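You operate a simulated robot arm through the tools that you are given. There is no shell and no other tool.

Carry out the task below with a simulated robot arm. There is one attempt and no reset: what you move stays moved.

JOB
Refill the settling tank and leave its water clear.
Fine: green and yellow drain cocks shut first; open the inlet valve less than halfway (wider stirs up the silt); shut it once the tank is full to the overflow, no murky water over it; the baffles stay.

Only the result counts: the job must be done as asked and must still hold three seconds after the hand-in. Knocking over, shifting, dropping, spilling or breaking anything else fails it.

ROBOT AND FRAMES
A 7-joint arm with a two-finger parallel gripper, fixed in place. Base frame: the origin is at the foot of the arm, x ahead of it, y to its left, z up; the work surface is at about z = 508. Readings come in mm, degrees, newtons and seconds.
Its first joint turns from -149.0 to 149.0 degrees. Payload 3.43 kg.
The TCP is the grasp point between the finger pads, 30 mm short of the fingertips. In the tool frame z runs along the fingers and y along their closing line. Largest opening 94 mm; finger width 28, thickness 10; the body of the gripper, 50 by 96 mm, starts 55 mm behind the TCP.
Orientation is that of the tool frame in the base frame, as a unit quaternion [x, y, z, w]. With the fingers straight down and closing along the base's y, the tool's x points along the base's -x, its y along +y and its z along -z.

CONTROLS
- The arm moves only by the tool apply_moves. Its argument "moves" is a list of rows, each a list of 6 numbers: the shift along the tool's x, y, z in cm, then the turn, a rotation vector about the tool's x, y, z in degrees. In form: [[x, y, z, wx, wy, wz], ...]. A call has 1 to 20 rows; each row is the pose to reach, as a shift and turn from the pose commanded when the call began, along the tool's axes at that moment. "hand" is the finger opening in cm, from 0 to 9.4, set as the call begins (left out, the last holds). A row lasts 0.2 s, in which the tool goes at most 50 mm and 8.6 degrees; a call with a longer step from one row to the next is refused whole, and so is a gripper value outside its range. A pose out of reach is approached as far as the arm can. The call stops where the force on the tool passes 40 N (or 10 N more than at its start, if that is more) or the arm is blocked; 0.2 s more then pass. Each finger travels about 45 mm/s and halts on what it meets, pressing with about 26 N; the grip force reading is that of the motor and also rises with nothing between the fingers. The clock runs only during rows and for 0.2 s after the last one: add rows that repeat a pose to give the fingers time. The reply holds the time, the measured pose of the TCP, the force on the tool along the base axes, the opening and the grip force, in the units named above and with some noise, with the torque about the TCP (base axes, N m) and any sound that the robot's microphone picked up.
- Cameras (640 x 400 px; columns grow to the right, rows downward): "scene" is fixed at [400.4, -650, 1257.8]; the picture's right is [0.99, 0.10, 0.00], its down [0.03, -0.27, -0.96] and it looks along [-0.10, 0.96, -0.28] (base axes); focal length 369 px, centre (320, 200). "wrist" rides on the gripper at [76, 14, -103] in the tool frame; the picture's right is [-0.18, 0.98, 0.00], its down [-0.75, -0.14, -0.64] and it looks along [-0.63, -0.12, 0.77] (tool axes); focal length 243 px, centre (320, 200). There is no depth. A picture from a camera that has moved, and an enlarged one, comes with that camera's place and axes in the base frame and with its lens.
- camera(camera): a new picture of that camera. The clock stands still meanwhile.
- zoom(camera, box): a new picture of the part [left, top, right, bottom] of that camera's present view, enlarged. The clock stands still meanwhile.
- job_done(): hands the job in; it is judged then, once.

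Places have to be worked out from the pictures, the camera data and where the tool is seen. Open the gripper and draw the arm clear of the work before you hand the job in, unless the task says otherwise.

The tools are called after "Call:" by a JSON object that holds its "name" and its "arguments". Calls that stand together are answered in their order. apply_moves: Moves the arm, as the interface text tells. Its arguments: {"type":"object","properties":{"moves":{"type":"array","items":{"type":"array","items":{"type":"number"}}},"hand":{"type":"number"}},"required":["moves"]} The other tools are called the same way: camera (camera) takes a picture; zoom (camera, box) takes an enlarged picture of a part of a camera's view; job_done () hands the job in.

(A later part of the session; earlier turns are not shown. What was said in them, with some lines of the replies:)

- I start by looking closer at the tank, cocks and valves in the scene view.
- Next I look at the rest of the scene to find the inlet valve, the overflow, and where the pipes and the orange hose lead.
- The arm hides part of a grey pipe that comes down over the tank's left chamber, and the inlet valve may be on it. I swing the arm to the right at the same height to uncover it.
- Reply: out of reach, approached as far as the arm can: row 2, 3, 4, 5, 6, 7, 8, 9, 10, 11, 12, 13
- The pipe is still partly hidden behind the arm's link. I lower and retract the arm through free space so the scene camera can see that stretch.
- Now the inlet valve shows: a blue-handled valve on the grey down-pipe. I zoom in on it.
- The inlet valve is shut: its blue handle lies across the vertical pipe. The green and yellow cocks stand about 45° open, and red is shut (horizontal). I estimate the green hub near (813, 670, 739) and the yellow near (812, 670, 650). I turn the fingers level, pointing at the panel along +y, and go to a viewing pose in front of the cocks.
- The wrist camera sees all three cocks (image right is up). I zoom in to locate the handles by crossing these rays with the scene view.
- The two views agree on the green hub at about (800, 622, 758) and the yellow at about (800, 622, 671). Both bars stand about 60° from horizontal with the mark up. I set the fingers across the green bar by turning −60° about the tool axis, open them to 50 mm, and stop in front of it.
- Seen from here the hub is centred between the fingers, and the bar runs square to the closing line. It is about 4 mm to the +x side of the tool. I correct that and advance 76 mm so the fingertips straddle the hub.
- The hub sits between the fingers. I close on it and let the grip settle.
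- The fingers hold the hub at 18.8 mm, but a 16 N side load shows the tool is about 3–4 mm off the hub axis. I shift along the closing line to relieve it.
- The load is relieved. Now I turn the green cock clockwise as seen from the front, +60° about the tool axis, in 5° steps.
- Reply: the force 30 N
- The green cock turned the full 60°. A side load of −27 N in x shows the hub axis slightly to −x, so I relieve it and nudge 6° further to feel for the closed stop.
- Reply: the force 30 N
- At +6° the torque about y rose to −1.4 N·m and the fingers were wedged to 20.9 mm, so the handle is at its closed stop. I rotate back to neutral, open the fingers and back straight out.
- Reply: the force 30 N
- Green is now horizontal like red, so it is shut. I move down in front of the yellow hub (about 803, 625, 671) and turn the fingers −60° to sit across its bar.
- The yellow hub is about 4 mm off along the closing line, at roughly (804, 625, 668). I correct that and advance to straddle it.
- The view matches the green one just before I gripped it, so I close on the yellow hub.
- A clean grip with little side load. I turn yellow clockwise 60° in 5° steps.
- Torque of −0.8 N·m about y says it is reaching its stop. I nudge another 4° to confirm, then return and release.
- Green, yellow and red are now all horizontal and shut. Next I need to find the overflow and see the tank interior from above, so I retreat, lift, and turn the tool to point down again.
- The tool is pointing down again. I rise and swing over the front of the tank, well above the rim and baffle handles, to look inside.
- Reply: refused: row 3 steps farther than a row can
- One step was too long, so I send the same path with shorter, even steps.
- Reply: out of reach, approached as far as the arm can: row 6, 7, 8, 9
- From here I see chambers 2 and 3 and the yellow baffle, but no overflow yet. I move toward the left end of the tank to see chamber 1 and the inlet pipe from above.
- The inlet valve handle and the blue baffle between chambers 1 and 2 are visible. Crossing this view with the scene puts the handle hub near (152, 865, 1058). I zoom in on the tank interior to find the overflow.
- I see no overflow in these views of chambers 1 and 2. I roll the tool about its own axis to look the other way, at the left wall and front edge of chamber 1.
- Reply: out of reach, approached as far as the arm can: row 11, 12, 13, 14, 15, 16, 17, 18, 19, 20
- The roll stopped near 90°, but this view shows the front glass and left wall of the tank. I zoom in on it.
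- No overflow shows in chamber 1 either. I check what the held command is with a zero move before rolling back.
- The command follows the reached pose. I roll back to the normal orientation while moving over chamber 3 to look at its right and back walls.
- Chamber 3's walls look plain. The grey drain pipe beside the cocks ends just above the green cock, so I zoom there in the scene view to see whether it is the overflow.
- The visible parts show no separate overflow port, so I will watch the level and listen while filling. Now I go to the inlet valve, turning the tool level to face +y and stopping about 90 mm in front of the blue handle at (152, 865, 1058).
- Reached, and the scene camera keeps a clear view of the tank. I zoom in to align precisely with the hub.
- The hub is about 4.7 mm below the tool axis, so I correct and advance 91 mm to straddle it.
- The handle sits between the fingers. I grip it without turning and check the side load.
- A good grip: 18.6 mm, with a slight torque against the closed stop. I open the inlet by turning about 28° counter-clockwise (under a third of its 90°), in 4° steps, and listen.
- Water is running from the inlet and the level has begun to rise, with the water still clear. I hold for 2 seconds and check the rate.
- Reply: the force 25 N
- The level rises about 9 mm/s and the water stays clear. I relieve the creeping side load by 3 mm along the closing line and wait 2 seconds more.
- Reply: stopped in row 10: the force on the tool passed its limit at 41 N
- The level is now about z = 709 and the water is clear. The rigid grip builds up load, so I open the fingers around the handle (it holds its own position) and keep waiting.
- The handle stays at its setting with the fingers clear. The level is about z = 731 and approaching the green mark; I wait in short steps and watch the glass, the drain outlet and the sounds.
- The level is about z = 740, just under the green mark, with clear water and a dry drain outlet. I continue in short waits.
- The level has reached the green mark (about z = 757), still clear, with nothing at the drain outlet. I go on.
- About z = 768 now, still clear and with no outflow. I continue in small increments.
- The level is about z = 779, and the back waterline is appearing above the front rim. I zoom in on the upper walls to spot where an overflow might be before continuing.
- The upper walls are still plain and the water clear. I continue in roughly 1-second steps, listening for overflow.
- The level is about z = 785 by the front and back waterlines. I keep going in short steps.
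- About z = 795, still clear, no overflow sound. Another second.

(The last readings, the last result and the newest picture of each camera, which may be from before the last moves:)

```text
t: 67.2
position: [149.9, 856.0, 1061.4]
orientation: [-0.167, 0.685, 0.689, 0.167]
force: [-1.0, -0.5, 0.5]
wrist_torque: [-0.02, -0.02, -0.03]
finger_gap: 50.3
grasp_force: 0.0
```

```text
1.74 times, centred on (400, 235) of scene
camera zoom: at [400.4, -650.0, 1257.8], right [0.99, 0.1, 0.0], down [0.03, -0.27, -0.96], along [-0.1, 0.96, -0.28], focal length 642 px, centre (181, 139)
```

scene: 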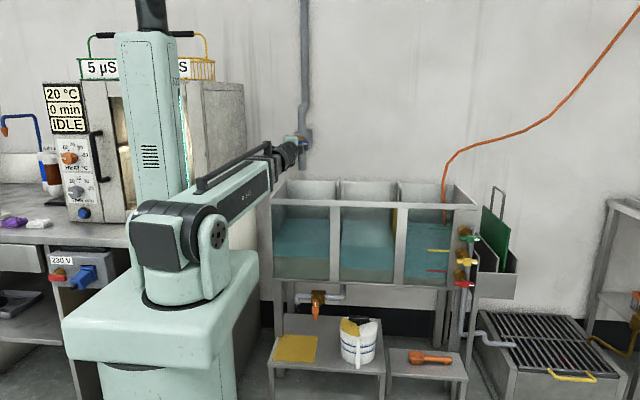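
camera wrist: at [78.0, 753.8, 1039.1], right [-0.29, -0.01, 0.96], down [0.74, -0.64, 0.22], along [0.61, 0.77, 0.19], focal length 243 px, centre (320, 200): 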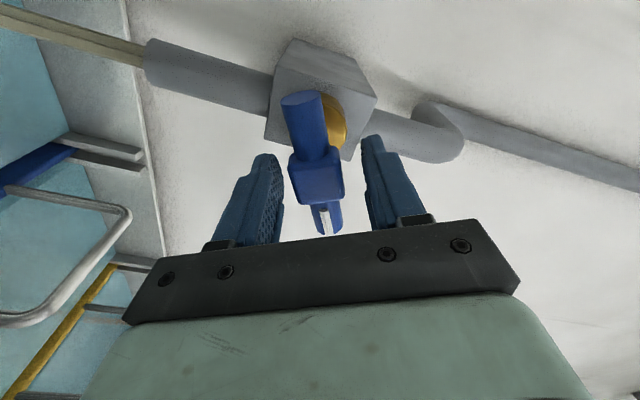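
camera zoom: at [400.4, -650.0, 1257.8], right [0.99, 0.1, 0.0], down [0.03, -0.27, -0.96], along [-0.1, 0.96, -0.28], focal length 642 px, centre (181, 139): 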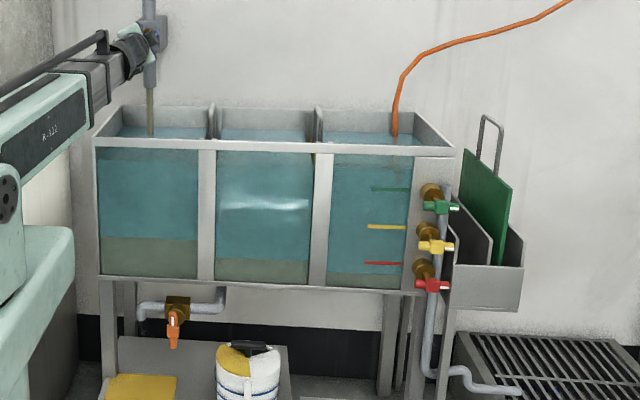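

About z = 803, no change in clarity or sound. I continue.

Call:
{"name": "apply_moves", "arguments": {"moves": [[0, 0, 0, 0, 0, 0], [0, 0, 0, 0, 0, 0], [0, 0, 0, 0, 0, 0], [0, 0, 0, 0, 0, 0], [0, 0, 0, 0, 0, 0]]}}

Call:
{"name": "zoom", "arguments": {"camera": "scene", "box": [370, 165, 490, 225]}}

Call:
{"name": "zoom", "arguments": {"camera": "scene", "box": [260, 120, 540, 350]}}

```text
t: 68.4
position: [150.6, 855.7, 1062.0]
orientation: [-0.169, 0.685, 0.689, 0.167]
force: [0.5, 1.1, 0.4]
wrist_torque: [0.03, -0.02, 0.02]
finger_gap: 50.2
grasp_force: 0.0
```

```text
5.33 times, centred on (430, 195) of scene
camera zoom: at [400.4, -650.0, 1257.8], right [0.99, 0.1, 0.0], down [0.03, -0.27, -0.96], along [-0.1, 0.96, -0.28], focal length 1969 px, centre (-267, 227)
```

zoom: 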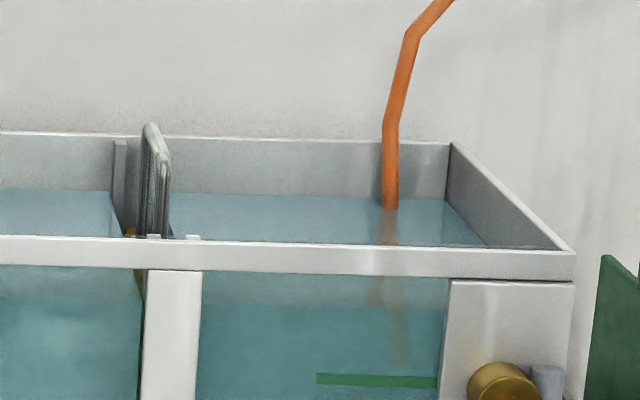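

```text
1.74 times, centred on (400, 235) of scene
camera zoom: at [400.4, -650.0, 1257.8], right [0.99, 0.1, 0.0], down [0.03, -0.27, -0.96], along [-0.1, 0.96, -0.28], focal length 642 px, centre (181, 139)
```

zoom: 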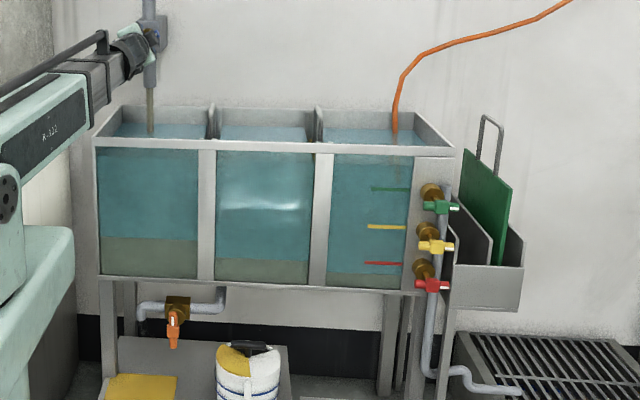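

About z = 812. I continue in slightly shorter steps as it nears the rim.

Call:
{"name": "apply_moves", "arguments": {"moves": [[0, 0, 0, 0, 0, 0], [0, 0, 0, 0, 0, 0], [0, 0, 0, 0, 0, 0], [0, 0, 0, 0, 0, 0]]}}

Call:
{"name": "zoom", "arguments": {"camera": "scene", "box": [370, 165, 490, 225]}}

Call:
{"name": "zoom", "arguments": {"camera": "scene", "box": [400, 190, 540, 350]}}

```text
t: 69.4
position: [150.9, 856.7, 1062.0]
orientation: [-0.167, 0.685, 0.689, 0.167]
force: [0.3, 0.3, 0.4]
wrist_torque: [-0.03, -0.04, -0.01]
finger_gap: 49.9
grasp_force: 0.0
```

```text
5.33 times, centred on (430, 195) of scene
camera zoom: at [400.4, -650.0, 1257.8], right [0.99, 0.1, 0.0], down [0.03, -0.27, -0.96], along [-0.1, 0.96, -0.28], focal length 1969 px, centre (-267, 227)
```

zoom: 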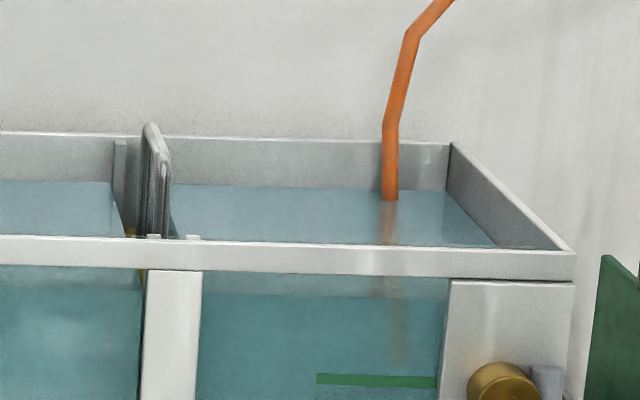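

```text
2.50 times, centred on (470, 270) of scene
camera zoom: at [400.4, -650.0, 1257.8], right [0.99, 0.1, 0.0], down [0.03, -0.27, -0.96], along [-0.1, 0.96, -0.28], focal length 923 px, centre (-55, 25)
```

zoom: 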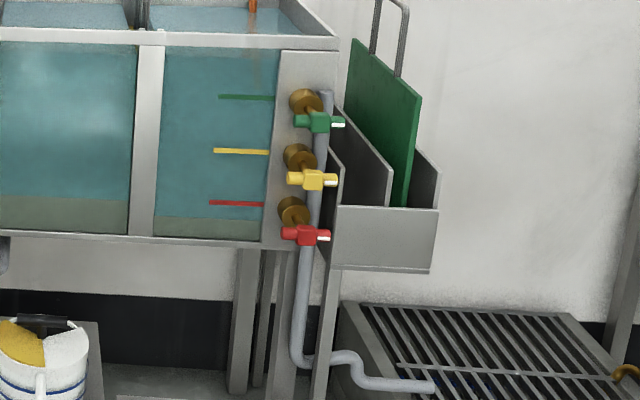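

About z = 820, still clear. Next short step.

Call:
{"name": "apply_moves", "arguments": {"moves": [[0, 0, 0, 0, 0, 0], [0, 0, 0, 0, 0, 0], [0, 0, 0, 0, 0, 0], [0, 0, 0, 0, 0, 0]]}}

Call:
{"name": "zoom", "arguments": {"camera": "scene", "box": [370, 165, 490, 225]}}

Call:
{"name": "zoom", "arguments": {"camera": "scene", "box": [260, 120, 540, 350]}}

```text
t: 70.4
position: [151.2, 856.2, 1061.2]
orientation: [-0.168, 0.685, 0.689, 0.167]
force: [0.2, 0.3, 0.9]
wrist_torque: [0.02, 0.0, -0.01]
finger_gap: 50.1
grasp_force: 0.1
```

```text
5.33 times, centred on (430, 195) of scene
camera zoom: at [400.4, -650.0, 1257.8], right [0.99, 0.1, 0.0], down [0.03, -0.27, -0.96], along [-0.1, 0.96, -0.28], focal length 1969 px, centre (-267, 227)
```

zoom: 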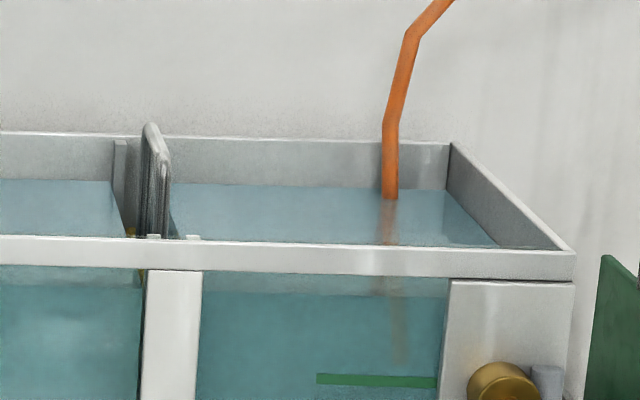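

```text
1.74 times, centred on (400, 235) of scene
camera zoom: at [400.4, -650.0, 1257.8], right [0.99, 0.1, 0.0], down [0.03, -0.27, -0.96], along [-0.1, 0.96, -0.28], focal length 642 px, centre (181, 139)
```

zoom: 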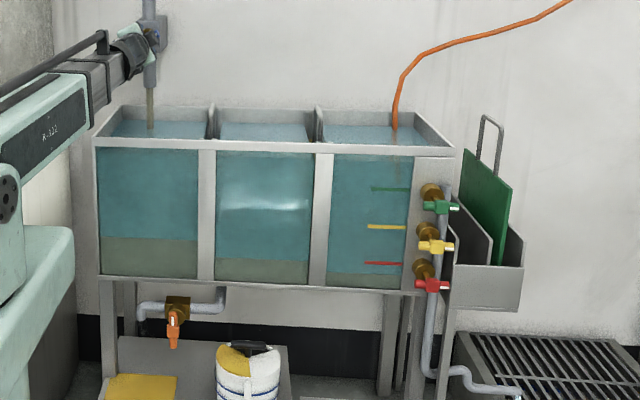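

The level has stopped rising at about z = 821, and clear water now shows at the end of the drain pipe, so the tank is full to the overflow. I re-grip the handle and turn it back clockwise to shut.

Call:
{"name": "apply_moves", "arguments": {"hand": 0, "moves": [[0, 0, 0, 0, 0, 0], [0, 0, 0, 0, 0, 0], [0, 0, 0, 0, 0, 0], [0, 0, 0, 0, 0, 5], [0, 0, 0, 0, 0, 10], [0, 0, 0, 0, 0, 15], [0, 0, 0, 0, 0, 20], [0, 0, 0, 0, 0, 25], [0, 0, 0, 0, 0, 29], [0, 0, 0, 0, 0, 30]]}}

Call:
{"name": "zoom", "arguments": {"camera": "scene", "box": [260, 120, 540, 350]}}

```text
t: 72.4
position: [152.0, 855.7, 1059.8]
orientation: [-0.001, 0.707, 0.708, -0.001]
force: [4.1, 2.2, -6.6]
wrist_torque: [-0.1, -0.04, 0.49]
finger_gap: 18.5
grasp_force: 45.0
stopped in row 9: the force on the tool passed its limit at 41 N (the readings are from after the stop); the commanded pose is now the measured one
```

```text
1.74 times, centred on (400, 235) of scene
camera zoom: at [400.4, -650.0, 1257.8], right [0.99, 0.1, 0.0], down [0.03, -0.27, -0.96], along [-0.1, 0.96, -0.28], focal length 642 px, centre (181, 139)
```

zoom: 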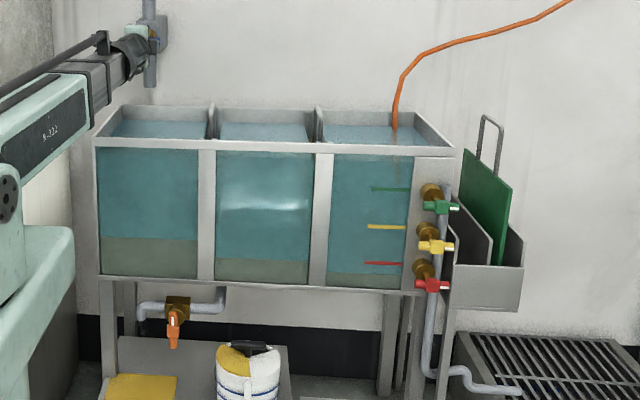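

The inlet stream has stopped. I nudge a few degrees further to be sure the handle rests against its closed stop.

Call:
{"name": "apply_moves", "arguments": {"moves": [[0, 0, 0, 0, 0, 1.5], [0, 0, 0, 0, 0, 3], [0, 0, 0, 0, 0, 4.5], [0, 0, 0, 0, 0, 4.5]]}}

Call:
{"name": "zoom", "arguments": {"camera": "scene", "box": [270, 110, 340, 190]}}

```text
t: 73.4
position: [151.7, 856.0, 1060.9]
orientation: [0.027, 0.705, 0.708, -0.029]
force: [4.6, 4.1, -16.3]
wrist_torque: [-0.16, -1.66, -0.42]
finger_gap: 20.1
grasp_force: 45.2
```

```text
5.00 times, centred on (305, 150) of scene
camera zoom: at [400.4, -650.0, 1257.8], right [0.99, 0.1, 0.0], down [0.03, -0.27, -0.96], along [-0.1, 0.96, -0.28], focal length 1846 px, centre (395, 450)
```

zoom: 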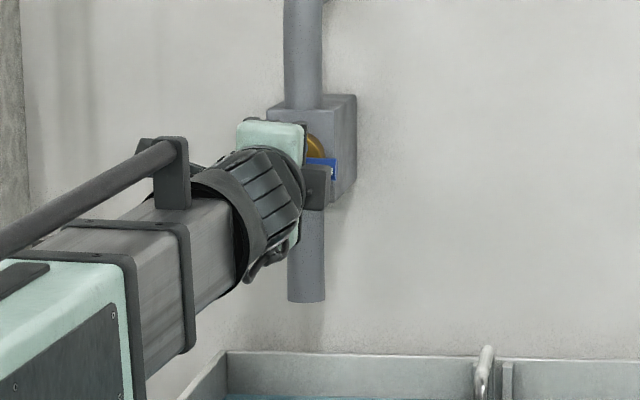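

It is firmly at the stop: torque −1.7 N·m, fingers wedged to 20.1 mm. I unload the twist, open the fingers and back straight out.

Call:
{"name": "apply_moves", "arguments": {"moves": [[0, 0, 0, 0, 0, -2], [0, 0, 0, 0, 0, -3.2], [0, 0, 0, 0, 0, -3.2]]}}

Call:
{"name": "apply_moves", "arguments": {"hand": 5.0, "moves": [[0, 0, 0, 0, 0, 0], [0, 0, 0, 0, 0, 0], [0, 0, 0, 0, 0, 0], [0, 0, -2, 0, 0, 0], [0, 0, -4, 0, 0, 0], [0, 0, -6, 0, 0, 0], [0, 0, -9, 0, 0, 0]]}}

Call:
{"name": "camera", "arguments": {"camera": "wrist"}}

Call:
{"name": "camera", "arguments": {"camera": "scene"}}

Call:
{"name": "zoom", "arguments": {"camera": "scene", "box": [260, 120, 540, 350]}}

```text
t: 74.2
position: [151.5, 855.9, 1059.2]
orientation: [0.006, 0.707, 0.707, -0.01]
force: [0.2, 1.2, -17.3]
wrist_torque: [-0.2, -1.04, -0.16]
finger_gap: 18.9
grasp_force: 44.9
```

```text
t: 75.8
position: [151.9, 765.7, 1060.2]
orientation: [0.007, 0.707, 0.708, -0.01]
force: [0.1, 1.1, -0.3]
wrist_torque: [-0.03, 0.01, -0.04]
finger_gap: 50.1
grasp_force: 0.1
```

```text
taken
camera wrist: at [77.2, 663.0, 1076.3], right [0.21, 0.0, 0.98], down [0.75, -0.64, -0.16], along [0.63, 0.77, -0.13], focal length 243 px, centre (320, 200)
```

wrist: 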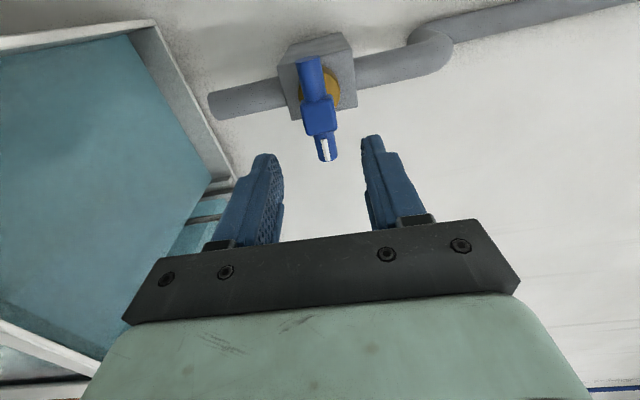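

```text
taken
```

scene: 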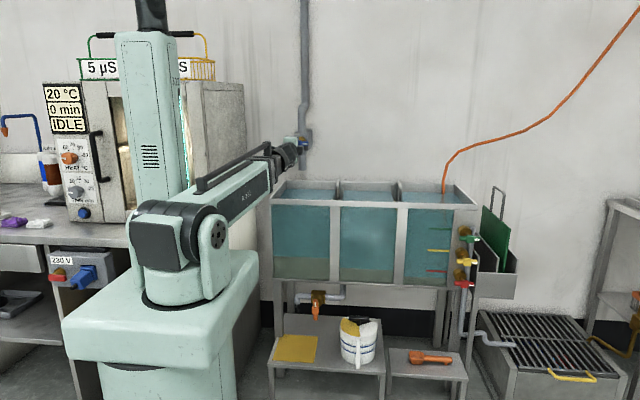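

```text
1.74 times, centred on (400, 235) of scene
camera zoom: at [400.4, -650.0, 1257.8], right [0.99, 0.1, 0.0], down [0.03, -0.27, -0.96], along [-0.1, 0.96, -0.28], focal length 642 px, centre (181, 139)
```

zoom: 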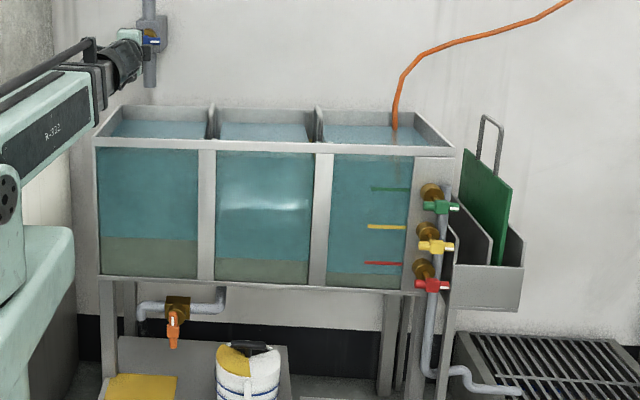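

The inlet is shut, the tank is full and clear, and the drain outlet has stopped running. I draw the arm back from the tank, turn the tool down and open the gripper.

Call:
{"name": "apply_moves", "arguments": {"hand": 9.4, "moves": [[-1.0, 0.4, -3.0, 0, 0, 0], [-3.0, 0.8, -6.0, 7.5, 0, 0], [-5.2, 1.2, -9.0, 15, 0, 0], [-7.4, 1.6, -12.0, 22.5, 0, 0], [-9.6, 2.0, -15.0, 30, 0, 0], [-11.8, 2.4, -18.0, 37.5, 0, 0], [-14.0, 2.8, -20.5, 45, 0, 0], [-16.2, 3.2, -22.5, 52.5, 0, 0], [-18.4, 3.5, -24.5, 60, 0, 0], [-20.6, 3.8, -26.0, 67.5, 0, 0], [-22.8, 4.0, -27.0, 75, 0, 0], [-25.0, 4.0, -28.0, 82.5, 0, 0], [-26.0, 4.0, -28.5, 90, 0, 0]]}}

Call:
{"name": "camera", "arguments": {"camera": "scene"}}

Call:
{"name": "zoom", "arguments": {"camera": "scene", "box": [370, 165, 490, 225]}}

Call:
{"name": "zoom", "arguments": {"camera": "scene", "box": [400, 190, 540, 350]}}

Call:
{"name": "zoom", "arguments": {"camera": "scene", "box": [270, 110, 340, 190]}}

```text
t: 78.6
position: [415.6, 485.7, 1083.3]
orientation: [-0.002, 1.0, 0.005, -0.009]
force: [-0.3, 0.8, -0.6]
wrist_torque: [0.02, -0.06, -0.02]
finger_gap: 94.0
grasp_force: 0.0
out of reach, approached as far as the arm can: row 13
```

```text
taken
```

scene: 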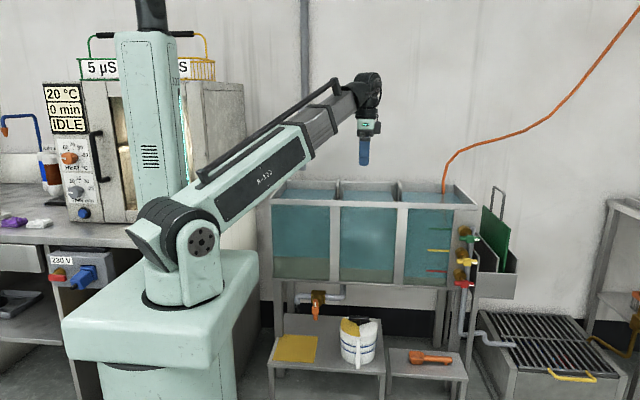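

```text
5.33 times, centred on (430, 195) of scene
camera zoom: at [400.4, -650.0, 1257.8], right [0.99, 0.1, 0.0], down [0.03, -0.27, -0.96], along [-0.1, 0.96, -0.28], focal length 1969 px, centre (-267, 227)
```

zoom: 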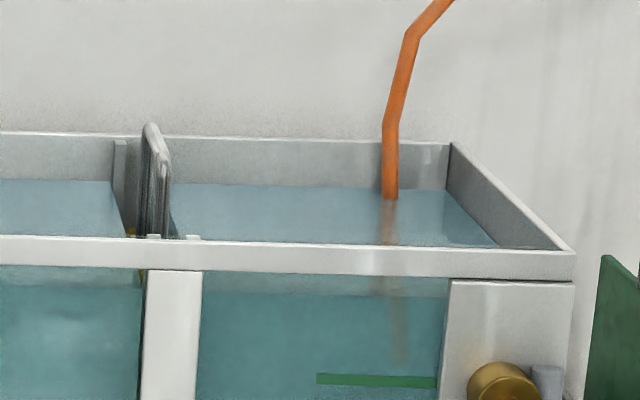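

```text
2.50 times, centred on (470, 270) of scene
camera zoom: at [400.4, -650.0, 1257.8], right [0.99, 0.1, 0.0], down [0.03, -0.27, -0.96], along [-0.1, 0.96, -0.28], focal length 923 px, centre (-55, 25)
```

zoom: 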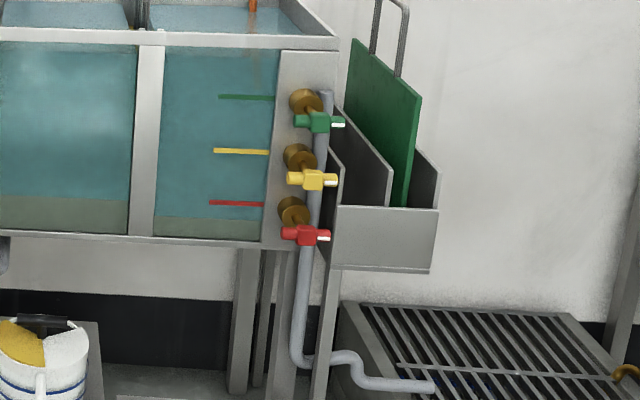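

```text
5.00 times, centred on (305, 150) of scene
camera zoom: at [400.4, -650.0, 1257.8], right [0.99, 0.1, 0.0], down [0.03, -0.27, -0.96], along [-0.1, 0.96, -0.28], focal length 1846 px, centre (395, 450)
```

zoom: 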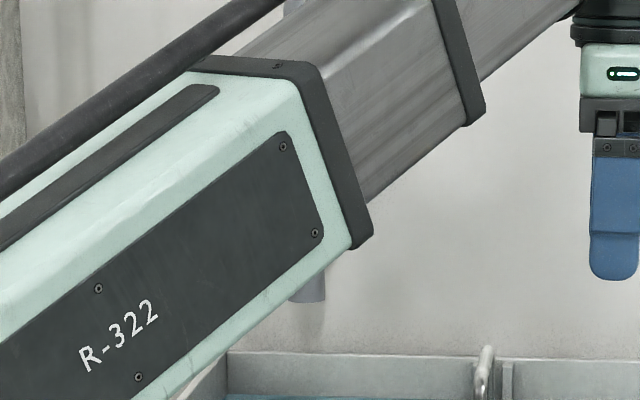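

The level is holding. I draw the arm further off to the open area so I can check the inlet valve unobstructed and confirm the level holds.

Call:
{"name": "apply_moves", "arguments": {"moves": [[-2.0, -3.2, 1.2, 0, 0, 0], [-4.0, -6.4, 2.4, 0, 0, 0], [-6.0, -9.6, 3.6, 0, 0, 0], [-8.0, -12.8, 4.8, 0, 0, 0], [-10.0, -16.0, 6.0, 0, 0, 0], [-12.0, -19.2, 7.2, 0, 0, 0], [-14.0, -22.4, 8.4, 0, 0, 0], [-16.0, -25.6, 9.6, 0, 0, 0], [-18.0, -28.8, 10.8, 0, 0, 0], [-20.0, -32.0, 12.0, 0, 0, 0], [-22.0, -35.2, 13.2, 0, 0, 0], [-24.0, -38.0, 14.4, 0, 0, 0], [-24.0, -38.0, 14.4, 0, 0, 0], [-24.0, -38.0, 14.4, 0, 0, 0]]}}

Call:
{"name": "zoom", "arguments": {"camera": "scene", "box": [270, 110, 340, 190]}}

Call:
{"name": "camera", "arguments": {"camera": "scene"}}

Call:
{"name": "zoom", "arguments": {"camera": "scene", "box": [370, 165, 490, 225]}}

```text
t: 81.6
position: [653.5, 107.9, 931.6]
orientation: [-0.001, 1.0, 0.001, -0.012]
force: [0.0, 0.6, 0.9]
wrist_torque: [-0.01, 0.02, -0.02]
finger_gap: 93.7
grasp_force: 0.0
```

```text
5.00 times, centred on (305, 150) of scene
camera zoom: at [400.4, -650.0, 1257.8], right [0.99, 0.1, 0.0], down [0.03, -0.27, -0.96], along [-0.1, 0.96, -0.28], focal length 1846 px, centre (395, 450)
```

zoom: 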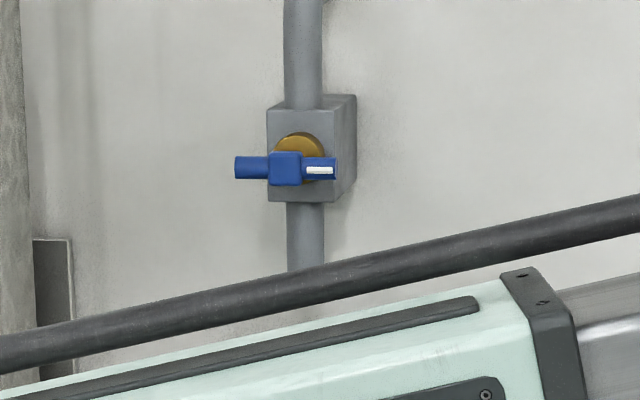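

```text
taken
```

scene: 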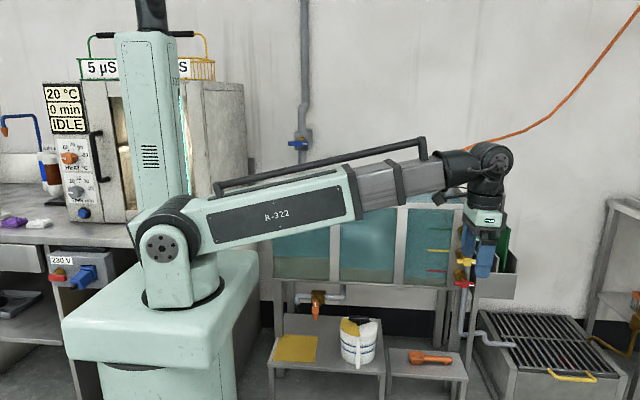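

```text
5.33 times, centred on (430, 195) of scene
camera zoom: at [400.4, -650.0, 1257.8], right [0.99, 0.1, 0.0], down [0.03, -0.27, -0.96], along [-0.1, 0.96, -0.28], focal length 1969 px, centre (-267, 227)
```

zoom: 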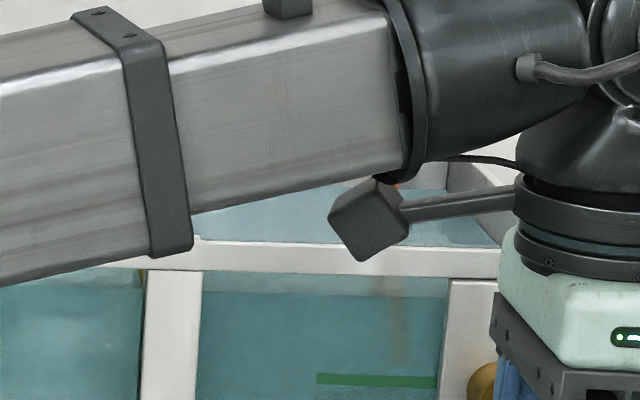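

The inlet handle is horizontal and shut, as are the green, yellow and red cocks. The front waterline is unchanged and the water is clear, the baffles are untouched, and the arm is clear with its gripper open. I hand the job in.

Call:
{"name": "job_done", "arguments": {}}

```text
The job is handed in.
```

I refilled the settling tank to the overflow and left its water clear, then handed the job in. The reply confirmed the hand-in but gave no verdict.

- **Drain cocks:** I shut green first, then yellow, each turned to its closed stop. Red was already shut.
- **Inlet valve:** I opened it about 28° of its 90° travel, less than a third, and no silt showed in the water.
- **Level:** The tank stopped rising about 35 mm below the rim. I found no overflow opening on the tank walls; I took it as full from the level stopping and water appearing at the drain pipe's end.
- **Overflow:** Water ran over for about 2 seconds before the valve was back at its closed stop. The tank water was clear throughout.
- **End state:** The last pictures, about 9 seconds after shutting, showed the level unchanged. The baffles are in place, the gripper is open and the arm is clear of the tank.
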